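You operate a simulated robot arm through the tools that you are given. There is no shell and no other tool.

You are at the controls of a simulated robot arm. One attempt, no reset.

Task
Set lane three's guide to the width on the lane card and jog dome ten to the end.
Fine: free the guide clamp lever, turn the wheel, clamp again before you jog; use the jog key, hands clear of the lane. Leave the other controls alone.

It is judged by the outcome, as a careful person would: the job done as asked, and still so three seconds after it is handed in. It fails if anything else is knocked over, pushed out of place, dropped, spilled or broken.

Robot
A 6-joint arm with a two-finger gripper, fixed in place. Base frame: the origin is on the floor under the middle of its stand, x ahead of it, y to its left, z up; the work surface is at about z = 0.799. Lengths are in m, angles in degrees, forces in N, time in s.
It reaches about 1.417 m from its shoulder. Its first joint turns from -166.0 to 166.0 degrees. Payload 3.43 kg.
Tool frame: the origin (TCP) lies between the finger pads and is the grasp point; the fingertips stand 0.02 m ahead of it; z points along the fingers, y is the line along which they close. The gripper opens to 0.19 m; its body begins 0.248 m behind the TCP.
Orientation is that of the tool frame in the base frame, as a unit quaternion [x, y, z, w]. With the fingers straight down and closing along the base's y, the tool's x points along the base's -x, its y along +y and its z along -z.

Tools
- The arm moves only by the tool drive_tool. Its arguments are lists of equal length, an entry for each row: "rotation": the turn, a rotation vector about the base's x, y, z in rad, a list of three; "slide": the shift along the base's x, y, z in m, a list of three; "jaw": the opening, from 0 (shut) to 1 (fully open). In form: {"rotation": [[ax, ay, az], ...], "slide": [[x, y, z], ...], "jaw": [jaw, ...]}. A call has 1 to 20 rows; each row shifts and turns the commanded pose from where the row before left it. A row lasts 0.2 s, in which the tool goes at most 0.05 m and 8.6 degrees; a call with a longer step from one row to the next is refused whole, and so is a gripper value outside its range. A pose out of reach is approached as far as the arm can. The call stops where the force on the tool passes 90 N (or 10 N more than at its start, if that is more) or the arm is blocked; 0.2 s more then pass. The fingers move at their own pace (about 0.153 m/s each) and stop on an object; they squeeze with about 40 N. The grip force told is the motor's: it shows also when the fingers shut on nothing. Time passes only in rows, and 0.2 s behind the last, so rows that do not move let the fingers close. The reply holds the time, the measured pose of the TCP, the force on the tool along the base axes, the opening and the grip force, in the units named above and with some noise, with the torque about the TCP (base axes, N m) and any sound that the robot's microphone picked up.
- Cameras (640 x 400 px; columns grow to the right, rows downward): "scene" is fixed at [0.4013, -0.4981, 1.4675]; the picture's right is [-0.45, 0.89, 0.00], its down [-0.81, -0.41, -0.42] and it looks along [-0.38, -0.19, 0.91] (base axes); focal length 214 px, centre (320, 200). "wrist" rides on the gripper at [0.07, -0.008, -0.288] in the tool frame; the picture's right is [0.12, 0.99, 0.00], its down [-0.96, 0.12, -0.25] and it looks along [-0.24, 0.03, 0.97] (tool axes); focal length 261 px, centre (320, 200). There is no depth. A picture from a camera that has moved, and an enlarged one, comes with that camera's place and axes in the base frame and with its lens.
- get_image(camera): a new picture of that camera. It takes no simulated time.
- raise_lower(by): moves the trunk up (or, below 0, down) by that many m; the arm rides with it, the base frame stays. It gives what a move gives, with no picture.
- inspect(camera, box): a new picture of the part [left, top, right, bottom] of that camera's present view, enlarged. It takes no simulated time.
- sign_off(): hands the job in; it is judged then, once.

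Nothing tells you positions but the pictures and the camera data. Unless the task says otherwise, let go and move clear before handing in.

The tools are called after "Call:" by a JSON object that holds its "method" and its "body". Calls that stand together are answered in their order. drive_tool: Moves the arm, as the interface text tells. Its arguments: {"type":"object","properties":{"rotation":{"type":"array","items":{"type":"array","items":{"type":"number"}}},"slide":{"type":"array","items":{"type":"array","items":{"type":"number"}}},"jaw":{"type":"array","items":{"type":"number"}}},"required":["rotation","slide","jaw"]} The other tools are called the same way: raise_lower (by) moves the trunk up or down; get_image (camera) takes a picture; inspect (camera, box) takes an enlarged picture of a part of a camera's view; sign_off () hands the job in.

At the start:

```text
t: 0.0
tool_pos: [0.6118, -0.5121, 1.2316]
ee_rot: [0.0, 1.0, 0.0, 0.001]
force: [0.2, -0.1, -0.1]
moment: [0.02, -0.01, 0.0]
grip_width: 0.1899
grasp_force: 0.1
trunk travel left (down, up): [-0.275, 0.165]
```

scene: 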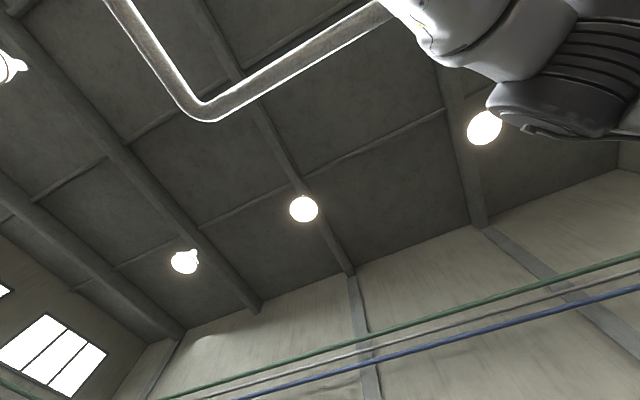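
wrist: 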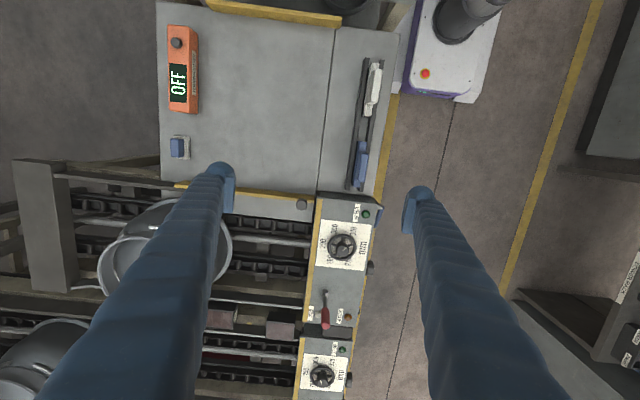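

The scene camera only shows the ceiling, so I have to work from the wrist camera. It shows a table with lanes running to the left and control panels with wheels and levers. I'll enlarge parts of that view first.

Call:
{"method": "inspect", "body": {"camera": "wrist", "box": [260, 180, 420, 280]}}

Call:
{"method": "inspect", "body": {"camera": "wrist", "box": [260, 280, 452, 400]}}

Call:
{"method": "inspect", "body": {"camera": "wrist", "box": [0, 150, 320, 400]}}

Call:
{"method": "inspect", "body": {"camera": "wrist", "box": [150, 0, 410, 200]}}

Call:
{"method": "inspect", "body": {"camera": "wrist", "box": [500, 240, 640, 400]}}

```text
4.00 times, centred on (340, 230) of wrist
camera zoom: at [0.5407, -0.5205, 1.5213], right [-0.12, 0.99, 0.0], down [0.96, 0.12, 0.25], along [0.24, 0.03, -0.97], focal length 1043 px, centre (240, 80)
```

zoom: 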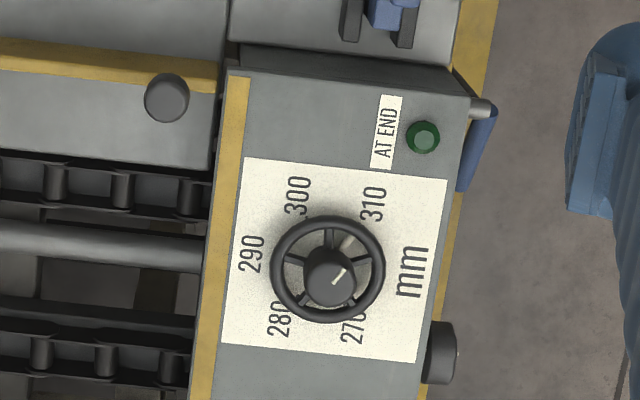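

```text
3.33 times, centred on (356, 340) of wrist
camera zoom: at [0.5407, -0.5205, 1.5213], right [-0.12, 0.99, 0.0], down [0.96, 0.12, 0.25], along [0.24, 0.03, -0.97], focal length 869 px, centre (200, -267)
```

zoom: 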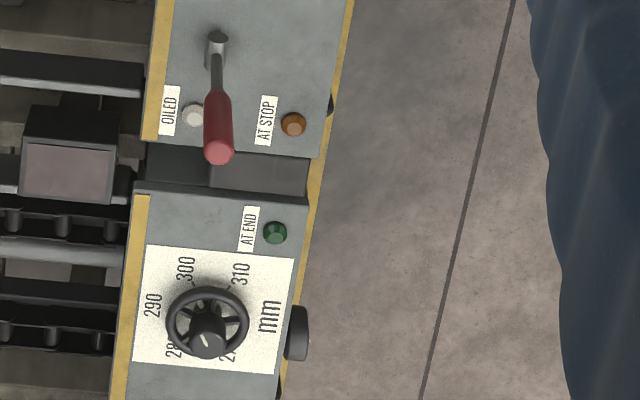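

```text
1.60 times, centred on (160, 275) of wrist
camera zoom: at [0.5407, -0.5205, 1.5213], right [-0.12, 0.99, 0.0], down [0.96, 0.12, 0.25], along [0.24, 0.03, -0.97], focal length 417 px, centre (576, 80)
```

zoom: 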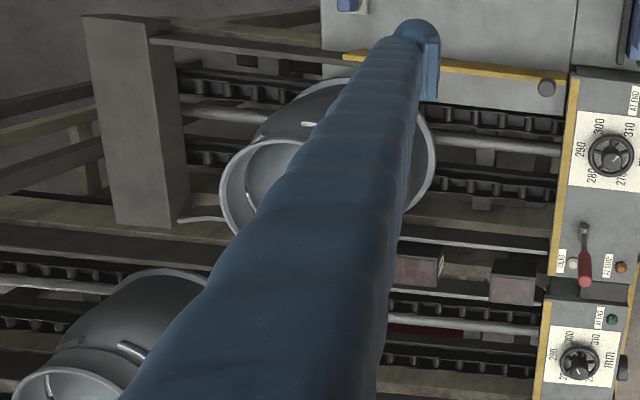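

```text
2.00 times, centred on (280, 100) of wrist
camera zoom: at [0.5407, -0.5205, 1.5213], right [-0.12, 0.99, 0.0], down [0.96, 0.12, 0.25], along [0.24, 0.03, -0.97], focal length 521 px, centre (400, 400)
```

zoom: 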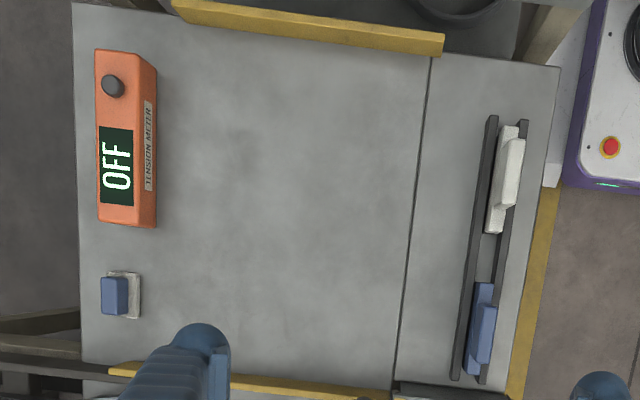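

```text
2.50 times, centred on (570, 320) of wrist
camera zoom: at [0.5407, -0.5205, 1.5213], right [-0.12, 0.99, 0.0], down [0.96, 0.12, 0.25], along [0.24, 0.03, -0.97], focal length 652 px, centre (-305, -100)
```

zoom: 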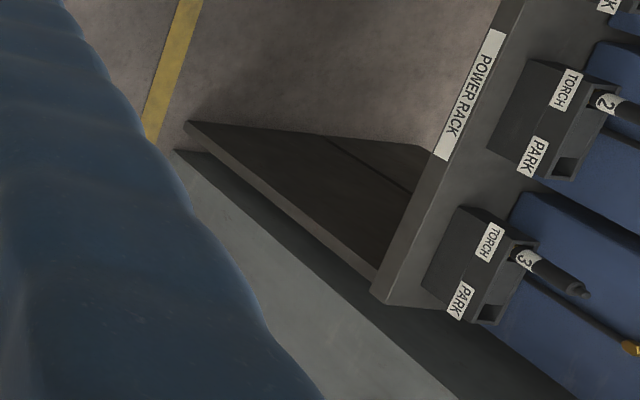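

The visible lanes run along y, with consoles near y≈-0.5 stacked along +x. I don't know yet which is lane three or where its card is, so I'll move the camera at height towards +x to look over the rest.

Call:
{"method": "drive_tool", "body": {"rotation": [[0, 0, 0], [0, 0, 0], [0, 0, 0], [0, 0, 0], [0, 0, 0]], "slide": [[0.04, 0, 0.02], [0.04, 0, 0.02], [0.04, 0, 0.02], [0.04, 0, 0.02], [0.04, 0, 0.02]], "jaw": [1, 1, 1, 1, 1]}}

Call:
{"method": "get_image", "body": {"camera": "wrist"}}

Call:
{"method": "get_image", "body": {"camera": "scene"}}

```text
t: 1.2
tool_pos: [0.7812, -0.496, 1.3234]
ee_rot: [0.0, 1.0, 0.0, -0.001]
force: [-0.1, 1.2, 1.3]
moment: [-0.31, -0.3, -0.01]
grip_width: 0.1899
grasp_force: 0.0
out of reach, approached as far as the arm can: row 5
trunk travel left (down, up): [-0.275, 0.165]
```

```text
taken
camera wrist: at [0.709, -0.5048, 1.6111], right [-0.12, 0.99, 0.0], down [0.96, 0.12, 0.25], along [0.25, 0.03, -0.97], focal length 261 px, centre (320, 200)
```

wrist: 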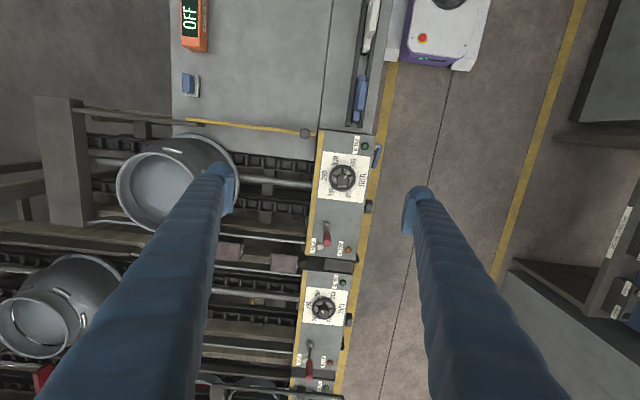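

```text
taken
```

scene: 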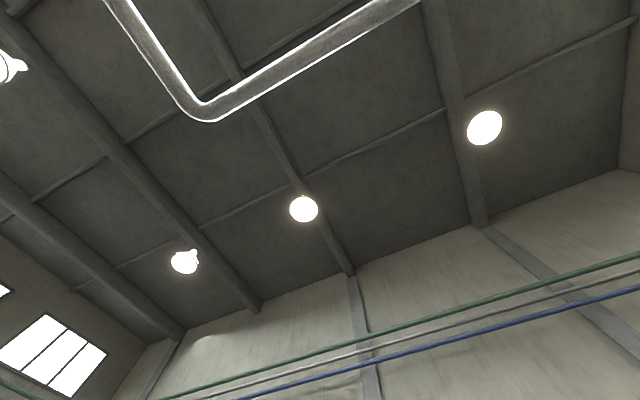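

Two lane consoles are visible and more lie further along +x. The arm reaches its limit at this height, so I'll tilt the tool to look towards +x.

Call:
{"method": "drive_tool", "body": {"rotation": [[0, -0.14, 0], [0, -0.14, 0], [0, -0.14, 0], [0, -0.14, 0]], "slide": [[0, 0, 0], [0, 0, 0], [0, 0, 0], [0, 0, 0]], "jaw": [1, 1, 1, 1]}}

Call:
{"method": "get_image", "body": {"camera": "wrist"}}

```text
t: 2.2
tool_pos: [0.7852, -0.5022, 1.3176]
ee_rot: [0.0, 0.961, -0.001, 0.276]
force: [0.9, -0.4, -1.1]
moment: [0.09, 0.06, 0.11]
grip_width: 0.19
grasp_force: 0.1
trunk travel left (down, up): [-0.275, 0.165]
```

```text
taken
camera wrist: at [0.573, -0.5104, 1.5251], right [-0.1, 0.99, -0.06], down [0.68, 0.12, 0.72], along [0.72, 0.03, -0.69], focal length 261 px, centre (320, 200)
```

wrist: 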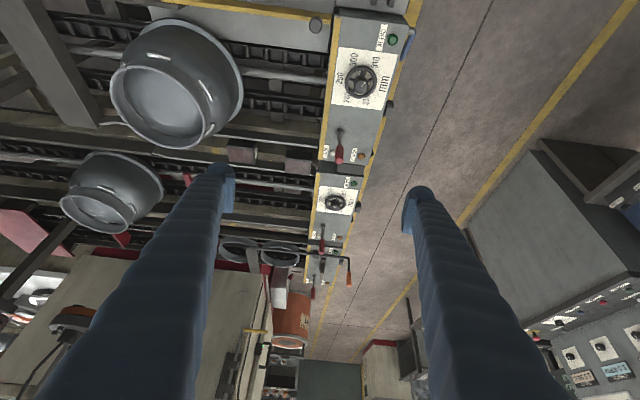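

Tilted, I can see at least three consoles in a row along +x and domes in the lanes. I'll zoom in on them.

Call:
{"method": "inspect", "body": {"camera": "wrist", "box": [270, 150, 398, 310]}}

Call:
{"method": "inspect", "body": {"camera": "wrist", "box": [30, 0, 270, 150]}}

Call:
{"method": "inspect", "body": {"camera": "wrist", "box": [0, 130, 240, 280]}}

Call:
{"method": "inspect", "body": {"camera": "wrist", "box": [200, 230, 400, 400]}}

Call:
{"method": "inspect", "body": {"camera": "wrist", "box": [300, 0, 428, 170]}}

```text
2.50 times, centred on (334, 230) of wrist
camera zoom: at [0.573, -0.5104, 1.5251], right [-0.1, 0.99, -0.06], down [0.68, 0.12, 0.72], along [0.72, 0.03, -0.69], focal length 652 px, centre (285, 125)
```

zoom: 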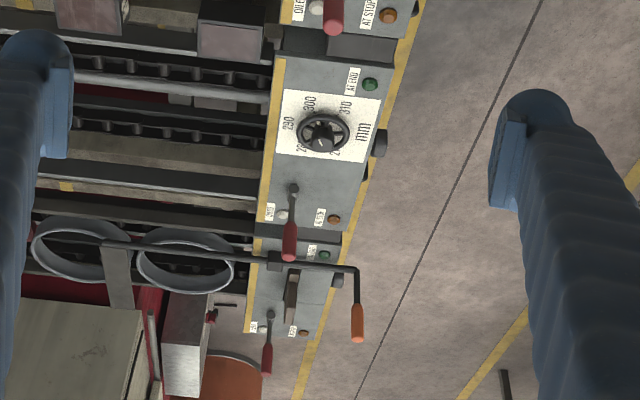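

```text
2.67 times, centred on (150, 75) of wrist
camera zoom: at [0.573, -0.5104, 1.5251], right [-0.1, 0.99, -0.06], down [0.68, 0.12, 0.72], along [0.72, 0.03, -0.69], focal length 695 px, centre (773, 533)
```

zoom: 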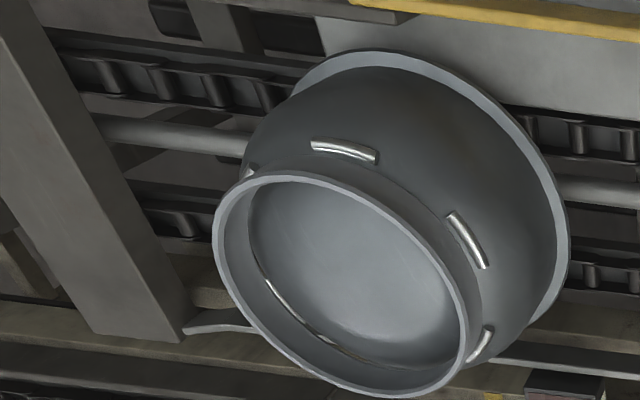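

```text
2.67 times, centred on (120, 205) of wrist
camera zoom: at [0.573, -0.5104, 1.5251], right [-0.1, 0.99, -0.06], down [0.68, 0.12, 0.72], along [0.72, 0.03, -0.69], focal length 695 px, centre (853, 187)
```

zoom: 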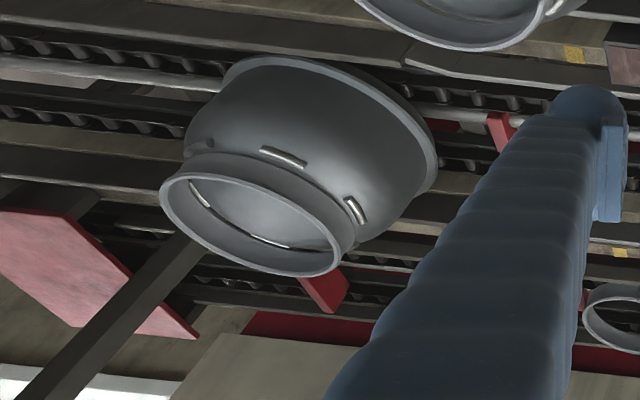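

```text
2.35 times, centred on (300, 315) of wrist
camera zoom: at [0.573, -0.5104, 1.5251], right [-0.1, 0.99, -0.06], down [0.68, 0.12, 0.72], along [0.72, 0.03, -0.69], focal length 613 px, centre (367, -71)
```

zoom: 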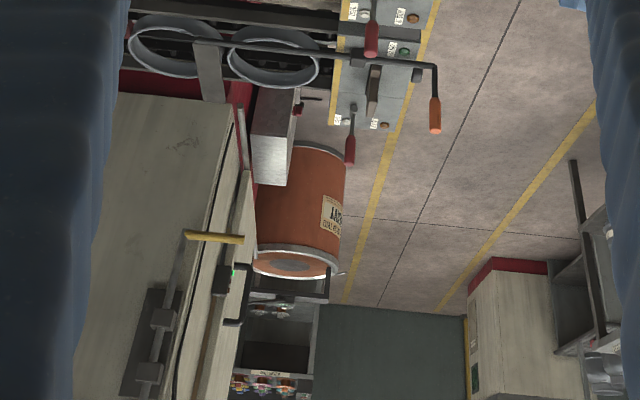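

```text
2.35 times, centred on (364, 85) of wrist
camera zoom: at [0.573, -0.5104, 1.5251], right [-0.1, 0.99, -0.06], down [0.68, 0.12, 0.72], along [0.72, 0.03, -0.69], focal length 613 px, centre (216, 471)
```

zoom: 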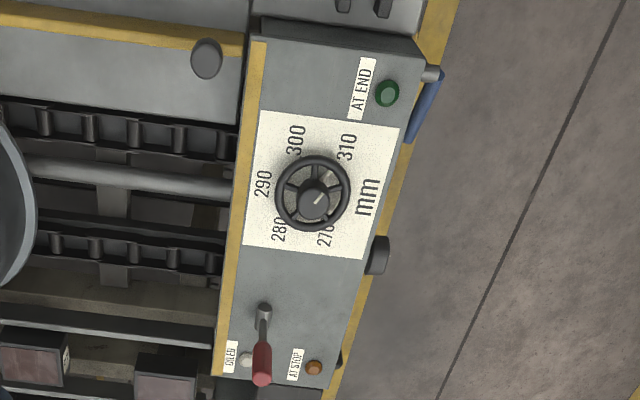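

Three consoles show so far, at about x≈0.79, 1.18 and one beyond, all near y≈-0.43. The third carries a crank. I need number labels or cards, probably on the front (+y) faces, so I'll move to the aisle side and look back towards -y.

Call:
{"method": "drive_tool", "body": {"rotation": [[0, 0.14, 0], [0, 0.14, 0], [0, 0.14, 0], [0, 0.14, 0], [0, 0, 0], [0, 0, 0], [0, 0, 0], [-0.12, 0, 0], [-0.12, 0, 0], [-0.12, 0, 0], [-0.12, 0, 0], [-0.12, 0, 0], [-0.12, 0, 0]], "slide": [[-0.02, 0.04, 0], [-0.02, 0.04, 0], [-0.02, 0.04, 0], [-0.02, 0.04, 0], [-0.02, 0.04, 0], [-0.02, 0.04, 0], [-0.02, 0.04, 0], [0, 0.02, 0], [0, 0.02, 0], [0, 0.02, 0], [0, 0.02, 0], [0, 0.02, 0], [0, 0.02, 0]], "jaw": [1, 1, 1, 1, 1, 1, 1, 1, 1, 1, 1, 1, 1]}}

Call:
{"method": "get_image", "body": {"camera": "wrist"}}

```text
t: 5.0
tool_pos: [0.6452, -0.1005, 1.3188]
ee_rot: [-0.001, 0.935, -0.353, 0.001]
force: [0.2, 0.1, 0.2]
moment: [-0.07, 0.03, -0.04]
grip_width: 0.1901
grasp_force: 0.1
trunk travel left (down, up): [-0.275, 0.165]
```

```text
taken
camera wrist: at [0.574, 0.0845, 1.5416], right [-0.12, 0.74, -0.66], down [0.96, 0.25, 0.11], along [0.25, -0.62, -0.75], focal length 261 px, centre (320, 200)
```

wrist: 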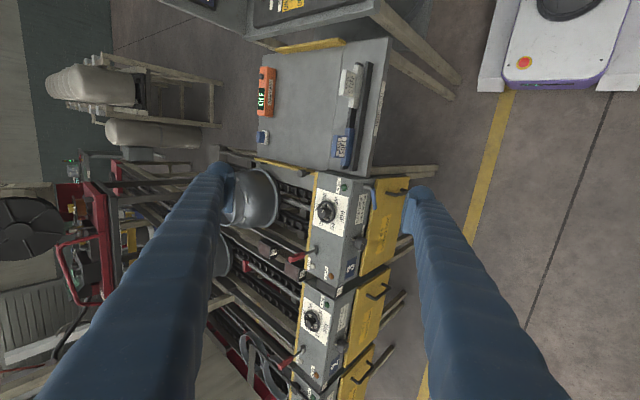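

Call:
{"method": "inspect", "body": {"camera": "wrist", "box": [280, 160, 420, 290]}}

Call:
{"method": "inspect", "body": {"camera": "wrist", "box": [280, 270, 420, 400]}}

Call:
{"method": "inspect", "body": {"camera": "wrist", "box": [240, 30, 410, 180]}}

Call:
{"method": "inspect", "body": {"camera": "wrist", "box": [0, 100, 220, 300]}}

Call:
{"method": "inspect", "body": {"camera": "wrist", "box": [200, 150, 320, 270]}}

```text
3.08 times, centred on (350, 225) of wrist
camera zoom: at [0.574, 0.0845, 1.5416], right [-0.12, 0.74, -0.66], down [0.96, 0.25, 0.11], along [0.25, -0.62, -0.75], focal length 802 px, centre (228, 123)
```

zoom: 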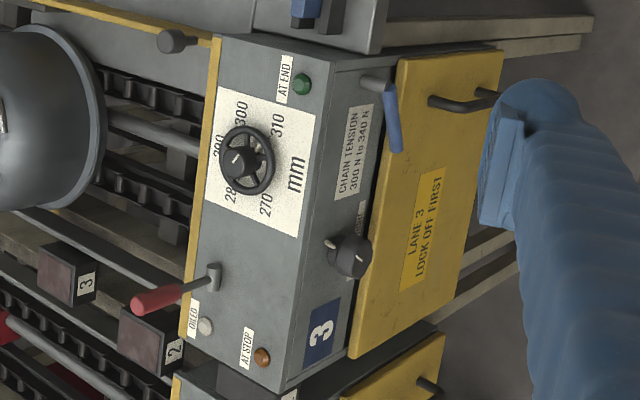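

```text
3.08 times, centred on (350, 335) of wrist
camera zoom: at [0.574, 0.0845, 1.5416], right [-0.12, 0.74, -0.66], down [0.96, 0.25, 0.11], along [0.25, -0.62, -0.75], focal length 802 px, centre (228, -215)
```

zoom: 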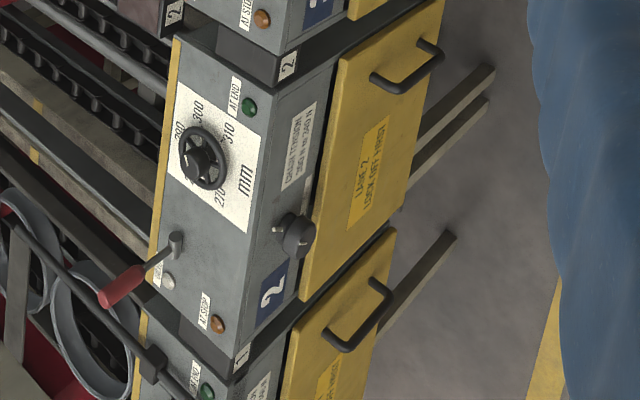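

```text
2.67 times, centred on (325, 105) of wrist
camera zoom: at [0.574, 0.0845, 1.5416], right [-0.12, 0.74, -0.66], down [0.96, 0.25, 0.11], along [0.25, -0.62, -0.75], focal length 695 px, centre (307, 453)
```

zoom: 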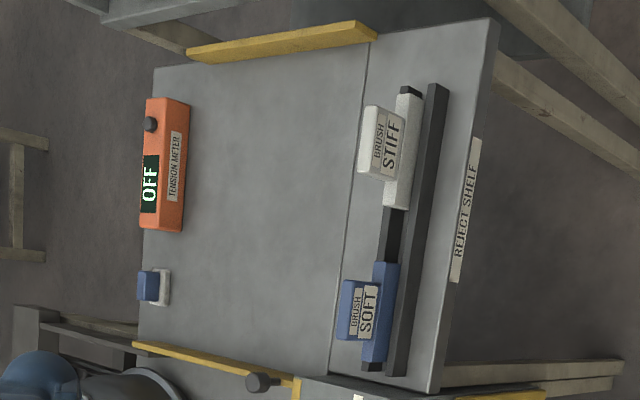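

```text
2.00 times, centred on (110, 200) of wrist
camera zoom: at [0.574, 0.0845, 1.5416], right [-0.12, 0.74, -0.66], down [0.96, 0.25, 0.11], along [0.25, -0.62, -0.75], focal length 521 px, centre (740, 200)
```

zoom: 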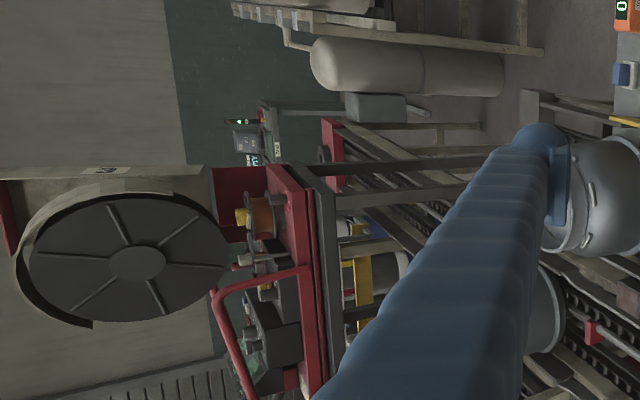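

```text
3.33 times, centred on (260, 210) of wrist
camera zoom: at [0.574, 0.0845, 1.5416], right [-0.12, 0.74, -0.66], down [0.96, 0.25, 0.11], along [0.25, -0.62, -0.75], focal length 869 px, centre (520, 167)
```

zoom: 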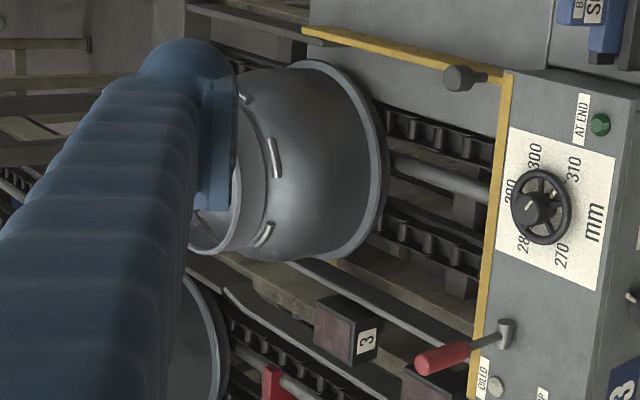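

The near console is lane 3; its "3" plate and "LANE 3 LOCK OFF FIRST" door are readable. I still need to find the lane card and jog key, so I'll get a lower, closer look at its front face.

Call:
{"method": "drive_tool", "body": {"rotation": [[-0.1, 0, 0], [-0.1, 0, 0], [-0.1, 0, 0], [-0.1, 0, 0], [0, 0, 0], [0, 0, 0]], "slide": [[0.03, 0.0, -0.04], [0.03, 0.0, -0.04], [0.02, 0.0, -0.04], [0.02, 0.0, -0.04], [0, 0.0, -0.04], [0, 0.0, -0.04]], "jaw": [1, 1, 1, 1, 1, 1]}}

Call:
{"method": "get_image", "body": {"camera": "wrist"}}

```text
t: 6.4
tool_pos: [0.7461, -0.1021, 1.0779]
ee_rot: [-0.001, 0.847, -0.532, -0.001]
force: [0.2, -0.8, 0.2]
moment: [0.04, 0.02, -0.02]
grip_width: 0.19
grasp_force: 0.1
trunk travel left (down, up): [-0.275, 0.165]
```

```text
taken
camera wrist: at [0.6746, 0.1539, 1.2114], right [-0.12, 0.43, -0.89], down [0.96, 0.27, 0.0], along [0.25, -0.86, -0.45], focal length 261 px, centre (320, 200)
```

wrist: 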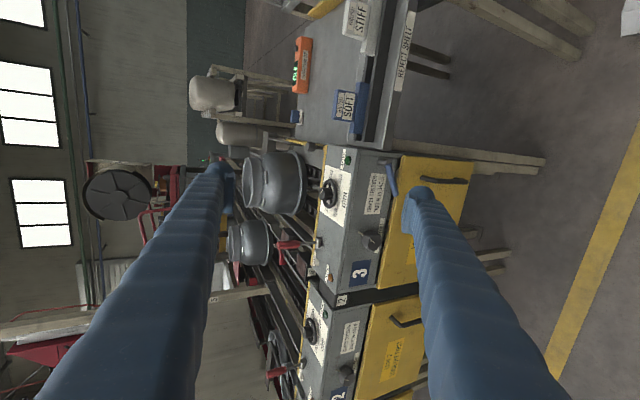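

Call:
{"method": "inspect", "body": {"camera": "wrist", "box": [310, 140, 430, 300]}}

Call:
{"method": "inspect", "body": {"camera": "wrist", "box": [220, 130, 340, 280]}}

Call:
{"method": "inspect", "body": {"camera": "wrist", "box": [180, 0, 440, 160]}}

Call:
{"method": "inspect", "body": {"camera": "wrist", "box": [60, 60, 300, 300]}}

```text
2.50 times, centred on (370, 220) of wrist
camera zoom: at [0.6746, 0.1539, 1.2114], right [-0.12, 0.43, -0.89], down [0.96, 0.27, 0.0], along [0.25, -0.86, -0.45], focal length 652 px, centre (195, 150)
```

zoom: 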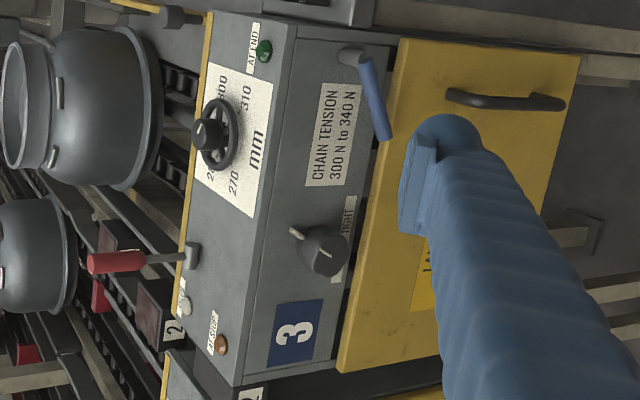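

```text
2.67 times, centred on (280, 205) of wrist
camera zoom: at [0.6746, 0.1539, 1.2114], right [-0.12, 0.43, -0.89], down [0.96, 0.27, 0.0], along [0.25, -0.86, -0.45], focal length 695 px, centre (427, 187)
```

zoom: 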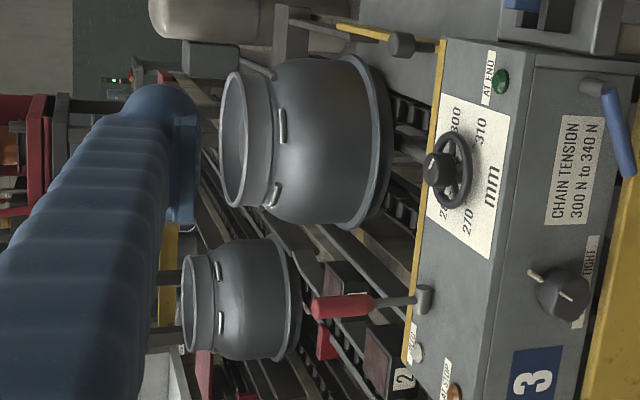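

```text
2.46 times, centred on (310, 80) of wrist
camera zoom: at [0.6746, 0.1539, 1.2114], right [-0.12, 0.43, -0.89], down [0.96, 0.27, 0.0], along [0.25, -0.86, -0.45], focal length 642 px, centre (345, 495)
```

zoom: 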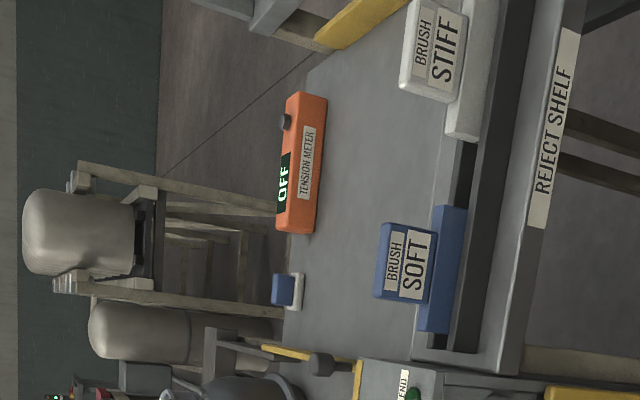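

```text
1.67 times, centred on (180, 180) of wrist
camera zoom: at [0.6746, 0.1539, 1.2114], right [-0.12, 0.43, -0.89], down [0.96, 0.27, 0.0], along [0.25, -0.86, -0.45], focal length 434 px, centre (553, 233)
```

zoom: 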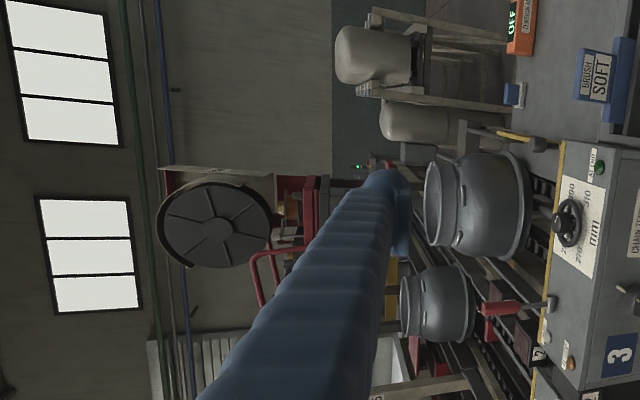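

The front knob is the chain-tension adjuster ("TIGHT"), not a jog key. I'll go over the lanes at height towards -y to find the lane card, the jog key and the dome numbers.

Call:
{"method": "drive_tool", "body": {"rotation": [[0.14, 0, 0], [0.14, 0, 0], [0.14, 0, 0], [0.14, 0, 0], [0.14, 0, 0], [0.14, 0, 0], [0.14, 0, 0], [0.14, 0, 0], [0, 0, 0], [0, 0, 0], [0, 0, 0], [0, 0, 0], [0, 0, 0], [0, 0, 0], [0, 0, 0], [0, 0, 0], [0, 0, 0], [0, 0, 0]], "slide": [[0, 0, 0.04], [0, 0, 0.04], [0, 0, 0.04], [0, 0, 0.04], [-0.02, 0, 0.04], [-0.02, -0.01, 0.03], [-0.02, -0.03, 0], [-0.02, -0.04, 0], [-0.02, -0.045, 0], [-0.02, -0.045, 0], [0, -0.045, 0], [0, -0.045, 0], [0, -0.045, 0], [0, -0.045, 0], [0, -0.045, 0], [0, -0.045, 0], [0, -0.045, 0], [0, -0.045, 0]], "jaw": [1, 1, 1, 1, 1, 1, 1, 1, 1, 1, 1, 1, 1, 1, 1, 1, 1, 1]}}

Call:
{"method": "get_image", "body": {"camera": "wrist"}}

```text
t: 10.2
tool_pos: [0.6254, -0.6317, 1.3072]
ee_rot: [0.001, 1.0, 0.001, -0.001]
force: [0.1, -0.2, -0.4]
moment: [0.12, 0.04, 0.03]
grip_width: 0.1898
grasp_force: 0.1
trunk travel left (down, up): [-0.275, 0.165]
```

```text
taken
camera wrist: at [0.554, -0.6408, 1.5953], right [-0.12, 0.99, 0.0], down [0.96, 0.11, 0.25], along [0.24, 0.03, -0.97], focal length 261 px, centre (320, 200)
```

wrist: 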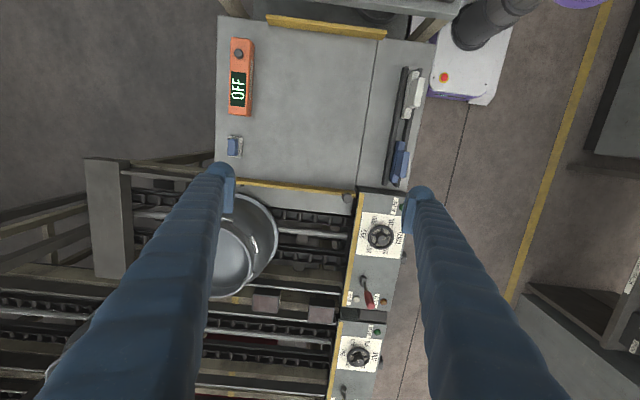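

I'm above lane 3 at y≈-0.63. I'll continue towards -y and tilt to look along the far end of the lanes.

Call:
{"method": "drive_tool", "body": {"rotation": [[0, 0, 0], [0, 0, 0], [-0.14, 0, 0], [-0.14, 0, 0], [-0.14, 0, 0], [-0.14, 0, 0]], "slide": [[0, -0.04, 0], [0, -0.04, 0], [0, -0.04, 0], [0, -0.04, 0], [0, -0.04, 0], [0, -0.04, 0]], "jaw": [1, 1, 1, 1, 1, 1]}}

Call:
{"method": "get_image", "body": {"camera": "wrist"}}

```text
t: 11.6
tool_pos: [0.6123, -0.8564, 1.3058]
ee_rot: [0.0, 0.961, -0.278, 0.0]
force: [-0.4, 0.8, 0.3]
moment: [0.01, -0.04, 0.04]
grip_width: 0.1901
grasp_force: 0.1
out of reach, approached as far as the arm can: row 2
trunk travel left (down, up): [-0.275, 0.165]
```

```text
taken
camera wrist: at [0.5407, -0.7095, 1.5531], right [-0.12, 0.84, -0.53], down [0.96, 0.23, 0.15], along [0.25, -0.49, -0.83], focal length 261 px, centre (320, 200)
```

wrist: 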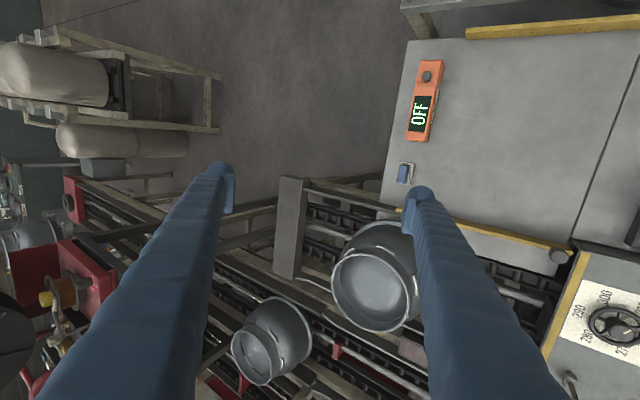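

Call:
{"method": "inspect", "body": {"camera": "wrist", "box": [220, 170, 430, 390]}}

Call:
{"method": "inspect", "body": {"camera": "wrist", "box": [0, 130, 200, 370]}}

Call:
{"method": "inspect", "body": {"camera": "wrist", "box": [370, 40, 640, 200]}}

```text
1.82 times, centred on (325, 280) of wrist
camera zoom: at [0.5407, -0.7095, 1.5531], right [-0.12, 0.84, -0.53], down [0.96, 0.23, 0.15], along [0.25, -0.49, -0.83], focal length 474 px, centre (311, 54)
```

zoom: 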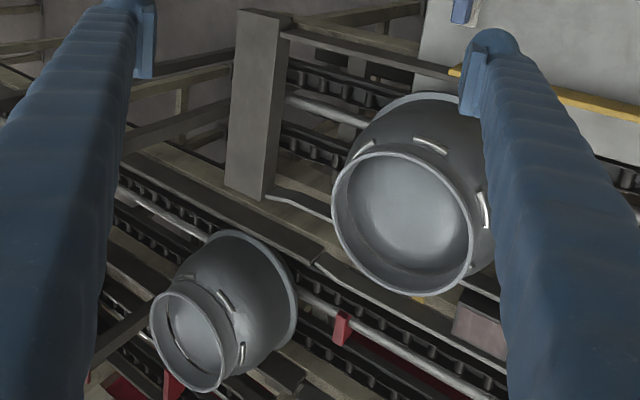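

```text
1.67 times, centred on (100, 250) of wrist
camera zoom: at [0.5407, -0.7095, 1.5531], right [-0.12, 0.84, -0.53], down [0.96, 0.23, 0.15], along [0.25, -0.49, -0.83], focal length 434 px, centre (687, 117)
```

zoom: 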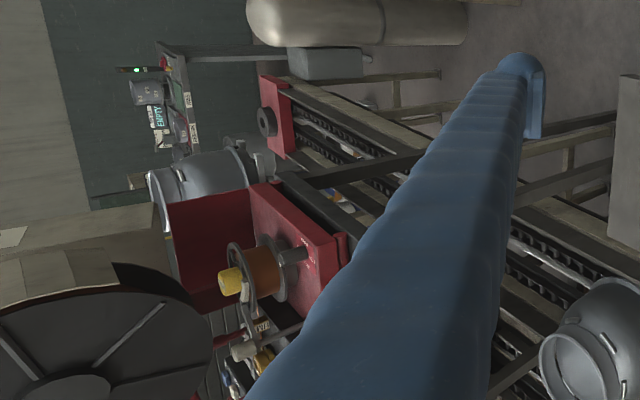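

```text
2.37 times, centred on (505, 120) of wrist
camera zoom: at [0.5407, -0.7095, 1.5531], right [-0.12, 0.84, -0.53], down [0.96, 0.23, 0.15], along [0.25, -0.49, -0.83], focal length 618 px, centre (-118, 390)
```

zoom: 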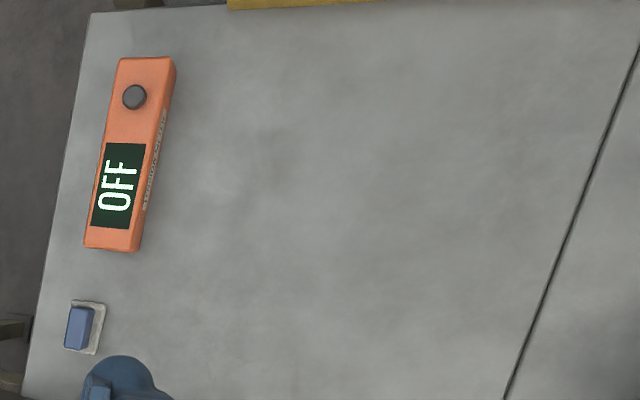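

The far machinery is out of reach, and the "AT END" light puts the lane's end at the console. I'll get a close look at the console from the -x side to find the card and the jog key.

Call:
{"method": "drive_tool", "body": {"rotation": [[0.14, 0, 0], [0.14, 0, 0], [0.14, 0, 0], [0.14, 0, 0], [0, 0, 0], [0, 0, 0], [0, -0.14, 0], [0, -0.14, 0], [0, -0.14, 0], [0, -0.14, 0], [0, -0.14, 0]], "slide": [[-0.01, 0.045, 0], [-0.01, 0.045, 0], [-0.01, 0.045, 0], [-0.01, 0.045, 0], [-0.01, 0.045, 0], [-0.01, 0.045, -0.02], [0, 0.045, -0.02], [0, 0.045, -0.02], [0, 0.03, -0.02], [0, 0, -0.02], [0, 0, -0.02]], "jaw": [1, 1, 1, 1, 1, 1, 1, 1, 1, 1, 1]}}

Call:
{"method": "get_image", "body": {"camera": "wrist"}}

```text
refused: row 6 steps farther than a row can; nothing moved
```

```text
taken
camera wrist: at [0.5407, -0.7095, 1.5531], right [-0.12, 0.84, -0.53], down [0.96, 0.23, 0.15], along [0.25, -0.49, -0.83], focal length 261 px, centre (320, 200)
```

wrist: 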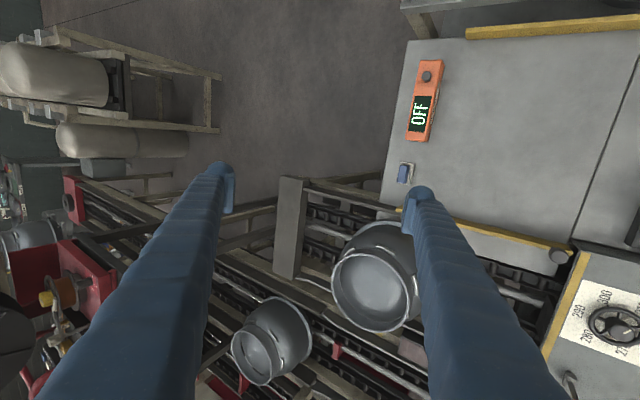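

One row exceeded the step limit, so nothing moved. I'll resend the same move with smaller steps.

Call:
{"method": "drive_tool", "body": {"rotation": [[0.14, 0, 0], [0.14, 0, 0], [0.14, 0, 0], [0.14, 0, 0], [0, 0, 0], [0, 0, 0], [0, -0.14, 0], [0, -0.14, 0], [0, -0.14, 0], [0, -0.14, 0], [0, -0.14, 0]], "slide": [[-0.01, 0.04, 0], [-0.01, 0.04, 0], [-0.01, 0.04, 0], [-0.01, 0.04, 0], [-0.01, 0.04, 0], [-0.01, 0.04, -0.02], [0, 0.04, -0.02], [0, 0.04, -0.02], [0, 0.04, -0.02], [0, 0.03, -0.02], [0, 0, -0.02]], "jaw": [1, 1, 1, 1, 1, 1, 1, 1, 1, 1, 1]}}

Call:
{"method": "get_image", "body": {"camera": "wrist"}}

```text
t: 14.0
tool_pos: [0.5492, -0.4671, 1.1821]
ee_rot: [0.002, 0.94, -0.001, 0.341]
force: [0.2, -0.3, 0.1]
moment: [0.0, 0.02, 0.03]
grip_width: 0.19
grasp_force: 0.0
trunk travel left (down, up): [-0.275, 0.165]
```

```text
taken
camera wrist: at [0.3095, -0.4754, 1.3575], right [-0.09, 0.99, -0.08], down [0.58, 0.11, 0.81], along [0.81, 0.03, -0.58], focal length 261 px, centre (320, 200)
```

wrist: 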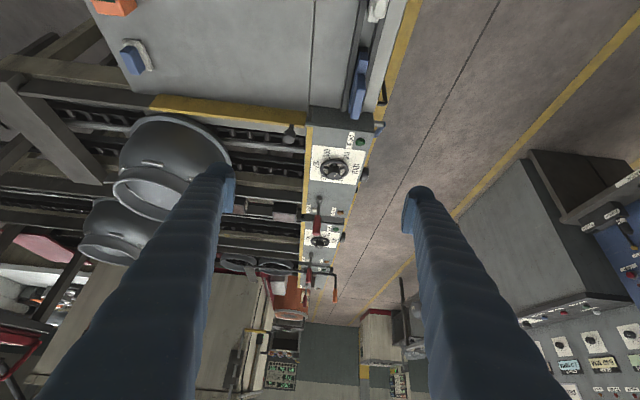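

Call:
{"method": "inspect", "body": {"camera": "wrist", "box": [280, 90, 400, 200]}}

Call:
{"method": "inspect", "body": {"camera": "wrist", "box": [60, 80, 300, 260]}}

Call:
{"method": "inspect", "body": {"camera": "wrist", "box": [480, 130, 640, 400]}}

Call:
{"method": "inspect", "body": {"camera": "wrist", "box": [270, 180, 400, 300]}}

Call:
{"method": "inspect", "body": {"camera": "wrist", "box": [60, 0, 240, 110]}}

```text
3.64 times, centred on (340, 145) of wrist
camera zoom: at [0.3095, -0.4754, 1.3575], right [-0.09, 0.99, -0.08], down [0.58, 0.11, 0.81], along [0.81, 0.03, -0.58], focal length 948 px, centre (247, 400)
```

zoom: 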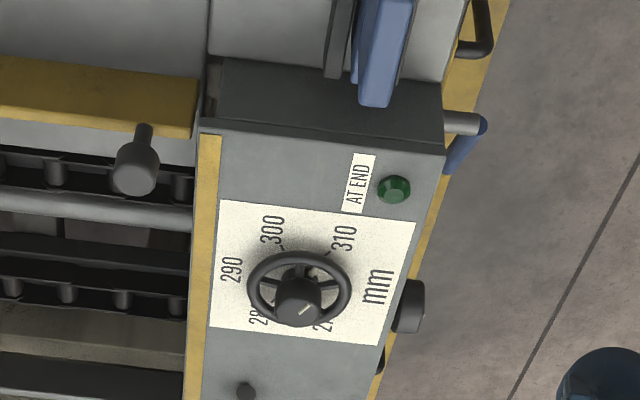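

```text
2.22 times, centred on (180, 170) of wrist
camera zoom: at [0.3095, -0.4754, 1.3575], right [-0.09, 0.99, -0.08], down [0.58, 0.11, 0.81], along [0.81, 0.03, -0.58], focal length 579 px, centre (631, 267)
```

zoom: 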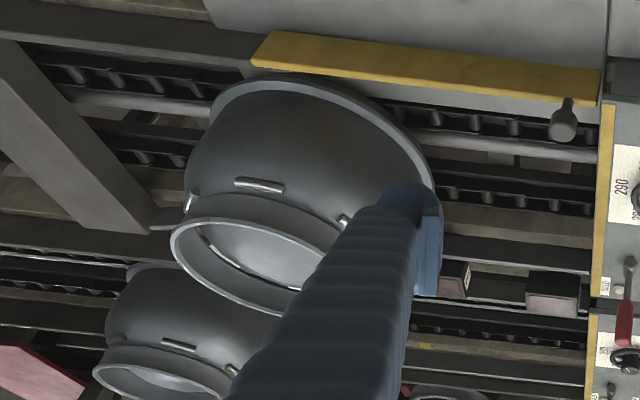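

```text
1.48 times, centred on (560, 265) of wrist
camera zoom: at [0.3095, -0.4754, 1.3575], right [-0.09, 0.99, -0.08], down [0.58, 0.11, 0.81], along [0.81, 0.03, -0.58], focal length 386 px, centre (-36, 104)
```

zoom: 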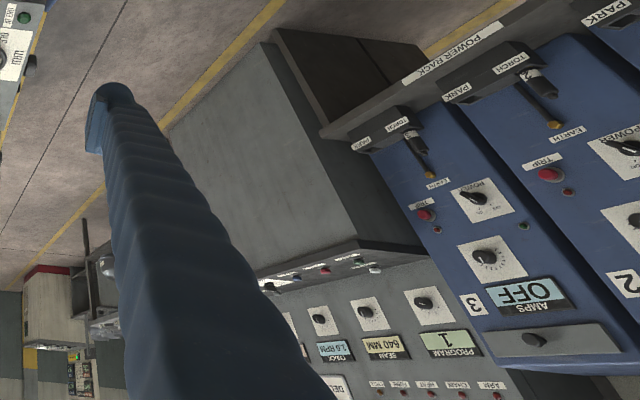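

```text
3.33 times, centred on (335, 240) of wrist
camera zoom: at [0.3095, -0.4754, 1.3575], right [-0.09, 0.99, -0.08], down [0.58, 0.11, 0.81], along [0.81, 0.03, -0.58], focal length 869 px, centre (270, 67)
```

zoom: 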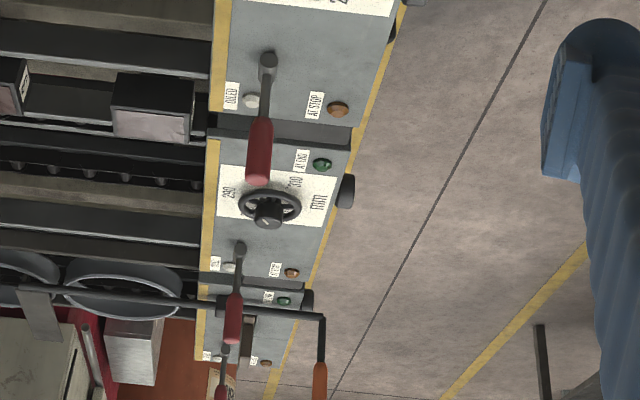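

```text
3.56 times, centred on (150, 55) of wrist
camera zoom: at [0.3095, -0.4754, 1.3575], right [-0.09, 0.99, -0.08], down [0.58, 0.11, 0.81], along [0.81, 0.03, -0.58], focal length 927 px, centre (924, 716)
```

zoom: 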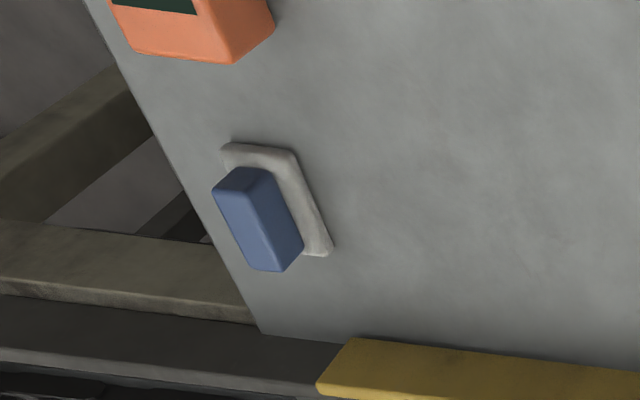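

The power rack and other stations stand around the robot, so the jog key and lane cards may be on another panel. I'll turn the camera to look towards -x.

Call:
{"method": "drive_tool", "body": {"rotation": [[0, 0.14, 0], [0, 0.14, 0], [0, 0.14, 0], [0, 0.14, 0], [0, 0.14, 0], [0, 0.14, 0], [0, 0.14, 0], [0, 0.14, 0], [0, 0.14, 0], [0, 0.14, 0]], "slide": [[0, -0.01, 0.03], [0, -0.01, 0.03], [0, -0.01, 0.03], [0, -0.01, 0.02], [0, -0.01, 0], [-0.02, 0, 0], [-0.02, 0, 0], [-0.02, 0, 0], [-0.02, 0, 0], [-0.02, 0, 0]], "jaw": [1, 1, 1, 1, 1, 1, 1, 1, 1, 1]}}

Call:
{"method": "get_image", "body": {"camera": "wrist"}}

```text
t: 16.2
tool_pos: [0.4527, -0.5163, 1.292]
ee_rot: [0.0, 0.939, 0.0, -0.344]
force: [0.5, -0.1, -0.8]
moment: [0.0, 0.1, -0.06]
grip_width: 0.19
grasp_force: 0.0
trunk travel left (down, up): [-0.275, 0.165]
```

```text
taken
camera wrist: at [0.5853, -0.5249, 1.557], right [-0.09, 0.99, 0.08], down [0.89, 0.12, -0.43], along [-0.44, 0.03, -0.9], focal length 261 px, centre (320, 200)
```

wrist: 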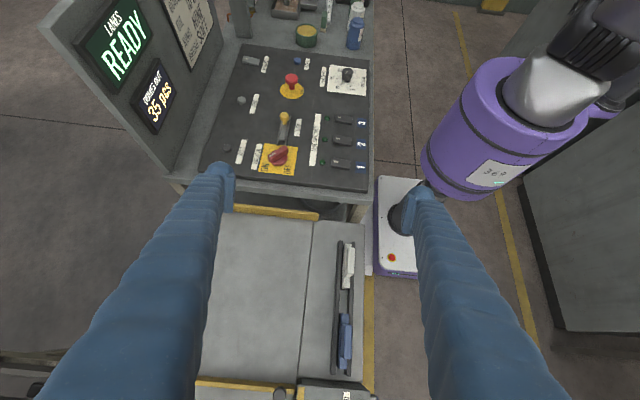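

There is an operator desk on the -x side with a panel and a "LANES READY" display, plus a card on the upright. I'll zoom in on it.

Call:
{"method": "inspect", "body": {"camera": "wrist", "box": [190, 40, 380, 200]}}

Call:
{"method": "inspect", "body": {"camera": "wrist", "box": [60, 0, 240, 150]}}

Call:
{"method": "inspect", "body": {"camera": "wrist", "box": [260, 100, 380, 200]}}

Call:
{"method": "inspect", "body": {"camera": "wrist", "box": [220, 0, 380, 100]}}

```text
2.50 times, centred on (285, 120) of wrist
camera zoom: at [0.5853, -0.5249, 1.557], right [-0.09, 0.99, 0.08], down [0.89, 0.12, -0.43], along [-0.44, 0.03, -0.9], focal length 652 px, centre (408, 400)
```

zoom: 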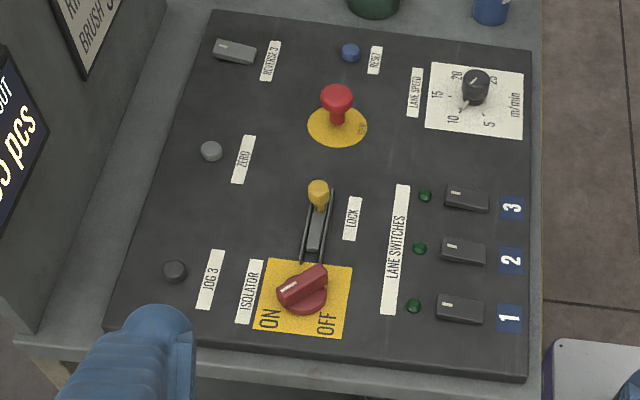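

```text
2.67 times, centred on (150, 75) of wrist
camera zoom: at [0.5853, -0.5249, 1.557], right [-0.09, 0.99, 0.08], down [0.89, 0.12, -0.43], along [-0.44, 0.03, -0.9], focal length 695 px, centre (773, 533)
```

zoom: 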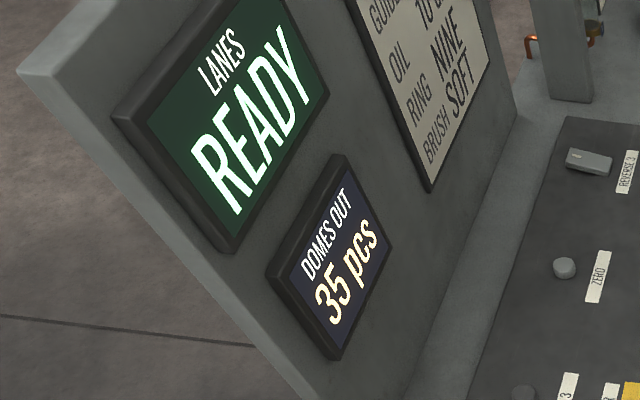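

```text
4.00 times, centred on (320, 150) of wrist
camera zoom: at [0.5853, -0.5249, 1.557], right [-0.09, 0.99, 0.08], down [0.89, 0.12, -0.43], along [-0.44, 0.03, -0.9], focal length 1043 px, centre (320, 400)
```

zoom: 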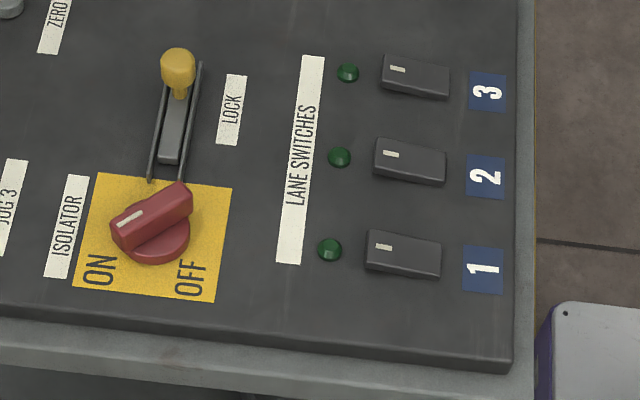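

```text
4.00 times, centred on (300, 50) of wrist
camera zoom: at [0.5853, -0.5249, 1.557], right [-0.09, 0.99, 0.08], down [0.89, 0.12, -0.43], along [-0.44, 0.03, -0.9], focal length 1043 px, centre (400, 800)
```

zoom: 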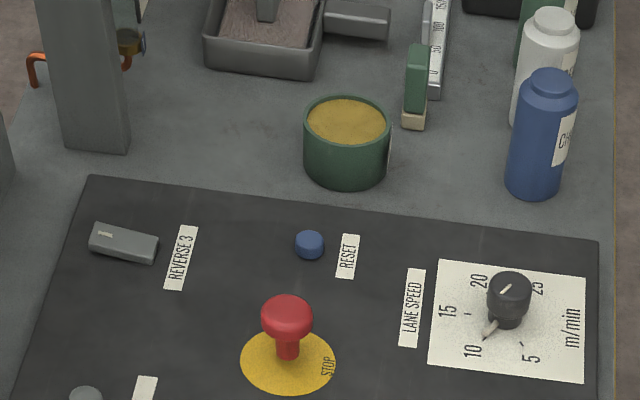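

The desk panel has a "JOG 3" push key at roughly (0.13,-0.79) and a card on the upright that is only partly visible. I'll move the camera to read the whole card.

Call:
{"method": "drive_tool", "body": {"rotation": [[0, 0, 0], [0, 0, 0], [0, 0, 0], [-0.1, 0, 0], [-0.1, 0, 0], [-0.1, 0, 0], [-0.1, 0, 0]], "slide": [[-0.03, 0.02, 0.02], [-0.03, 0.02, 0.02], [-0.03, 0.02, 0.02], [-0.03, 0.02, 0], [-0.03, 0.02, 0], [-0.03, 0.02, 0], [-0.03, 0.01, 0]], "jaw": [1, 1, 1, 1, 1, 1, 1]}}

Call:
{"method": "get_image", "body": {"camera": "wrist"}}

```text
t: 17.8
tool_pos: [0.2412, -0.3844, 1.3539]
ee_rot: [0.068, 0.921, -0.188, -0.335]
force: [-1.0, 1.1, 0.2]
moment: [-0.05, -0.08, 0.05]
grip_width: 0.1901
grasp_force: 0.1
trunk travel left (down, up): [-0.275, 0.165]
```

```text
taken
camera wrist: at [0.3711, -0.2889, 1.6023], right [-0.09, 0.94, -0.32], down [0.9, -0.06, -0.44], along [-0.43, -0.33, -0.84], focal length 261 px, centre (320, 200)
```

wrist: 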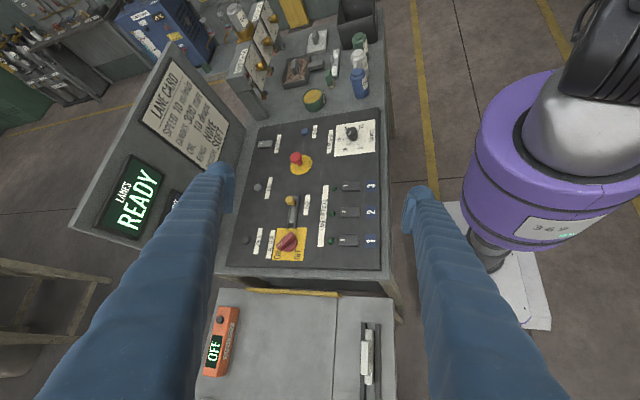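

Call:
{"method": "inspect", "body": {"camera": "wrist", "box": [130, 50, 250, 180]}}

Call:
{"method": "inspect", "body": {"camera": "wrist", "box": [220, 100, 400, 280]}}

Call:
{"method": "inspect", "body": {"camera": "wrist", "box": [80, 140, 240, 270]}}

Call:
{"method": "inspect", "body": {"camera": "wrist", "box": [220, 0, 390, 130]}}

```text
3.08 times, centred on (190, 115) of wrist
camera zoom: at [0.3711, -0.2889, 1.6023], right [-0.09, 0.94, -0.32], down [0.9, -0.06, -0.44], along [-0.43, -0.33, -0.84], focal length 802 px, centre (720, 462)
```

zoom: 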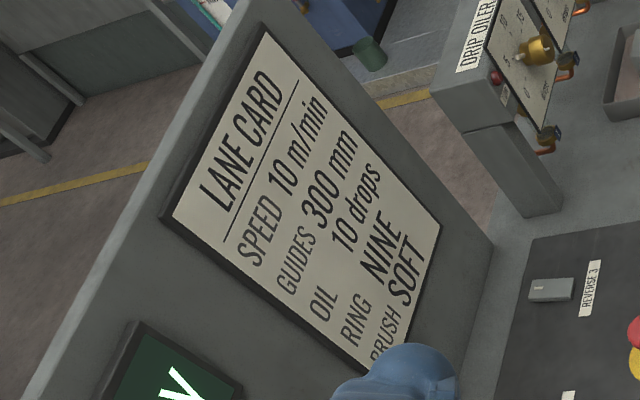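

```text
2.22 times, centred on (310, 190) of wrist
camera zoom: at [0.3711, -0.2889, 1.6023], right [-0.09, 0.94, -0.32], down [0.9, -0.06, -0.44], along [-0.43, -0.33, -0.84], focal length 579 px, centre (342, 222)
```

zoom: 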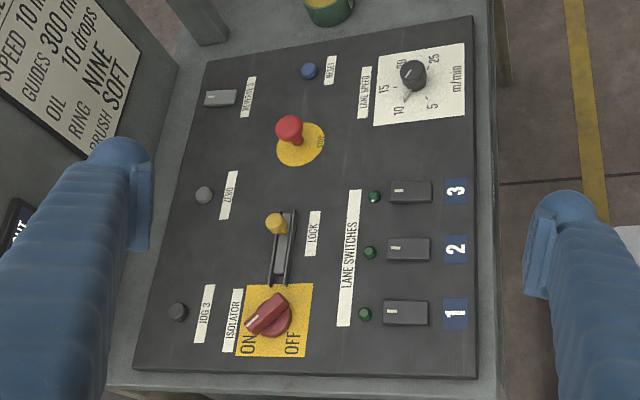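

```text
3.08 times, centred on (160, 205) of wrist
camera zoom: at [0.3711, -0.2889, 1.6023], right [-0.09, 0.94, -0.32], down [0.9, -0.06, -0.44], along [-0.43, -0.33, -0.84], focal length 802 px, centre (812, 185)
```

zoom: 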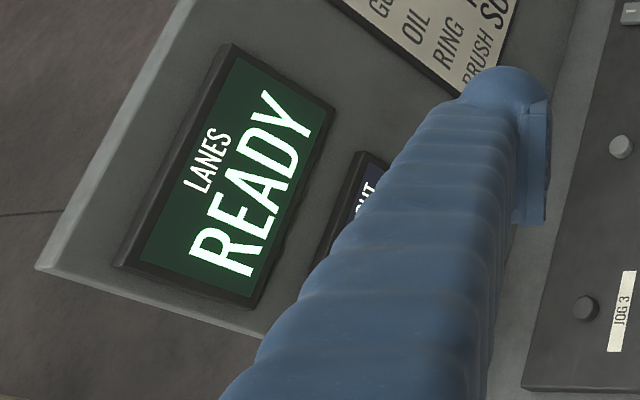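

```text
3.08 times, centred on (305, 65) of wrist
camera zoom: at [0.3711, -0.2889, 1.6023], right [-0.09, 0.94, -0.32], down [0.9, -0.06, -0.44], along [-0.43, -0.33, -0.84], focal length 802 px, centre (366, 615)
```

zoom: 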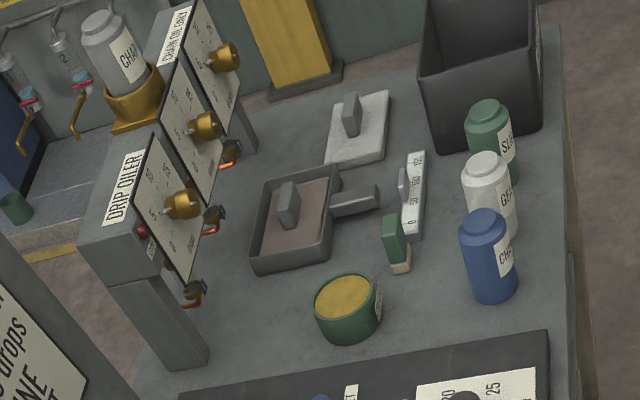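

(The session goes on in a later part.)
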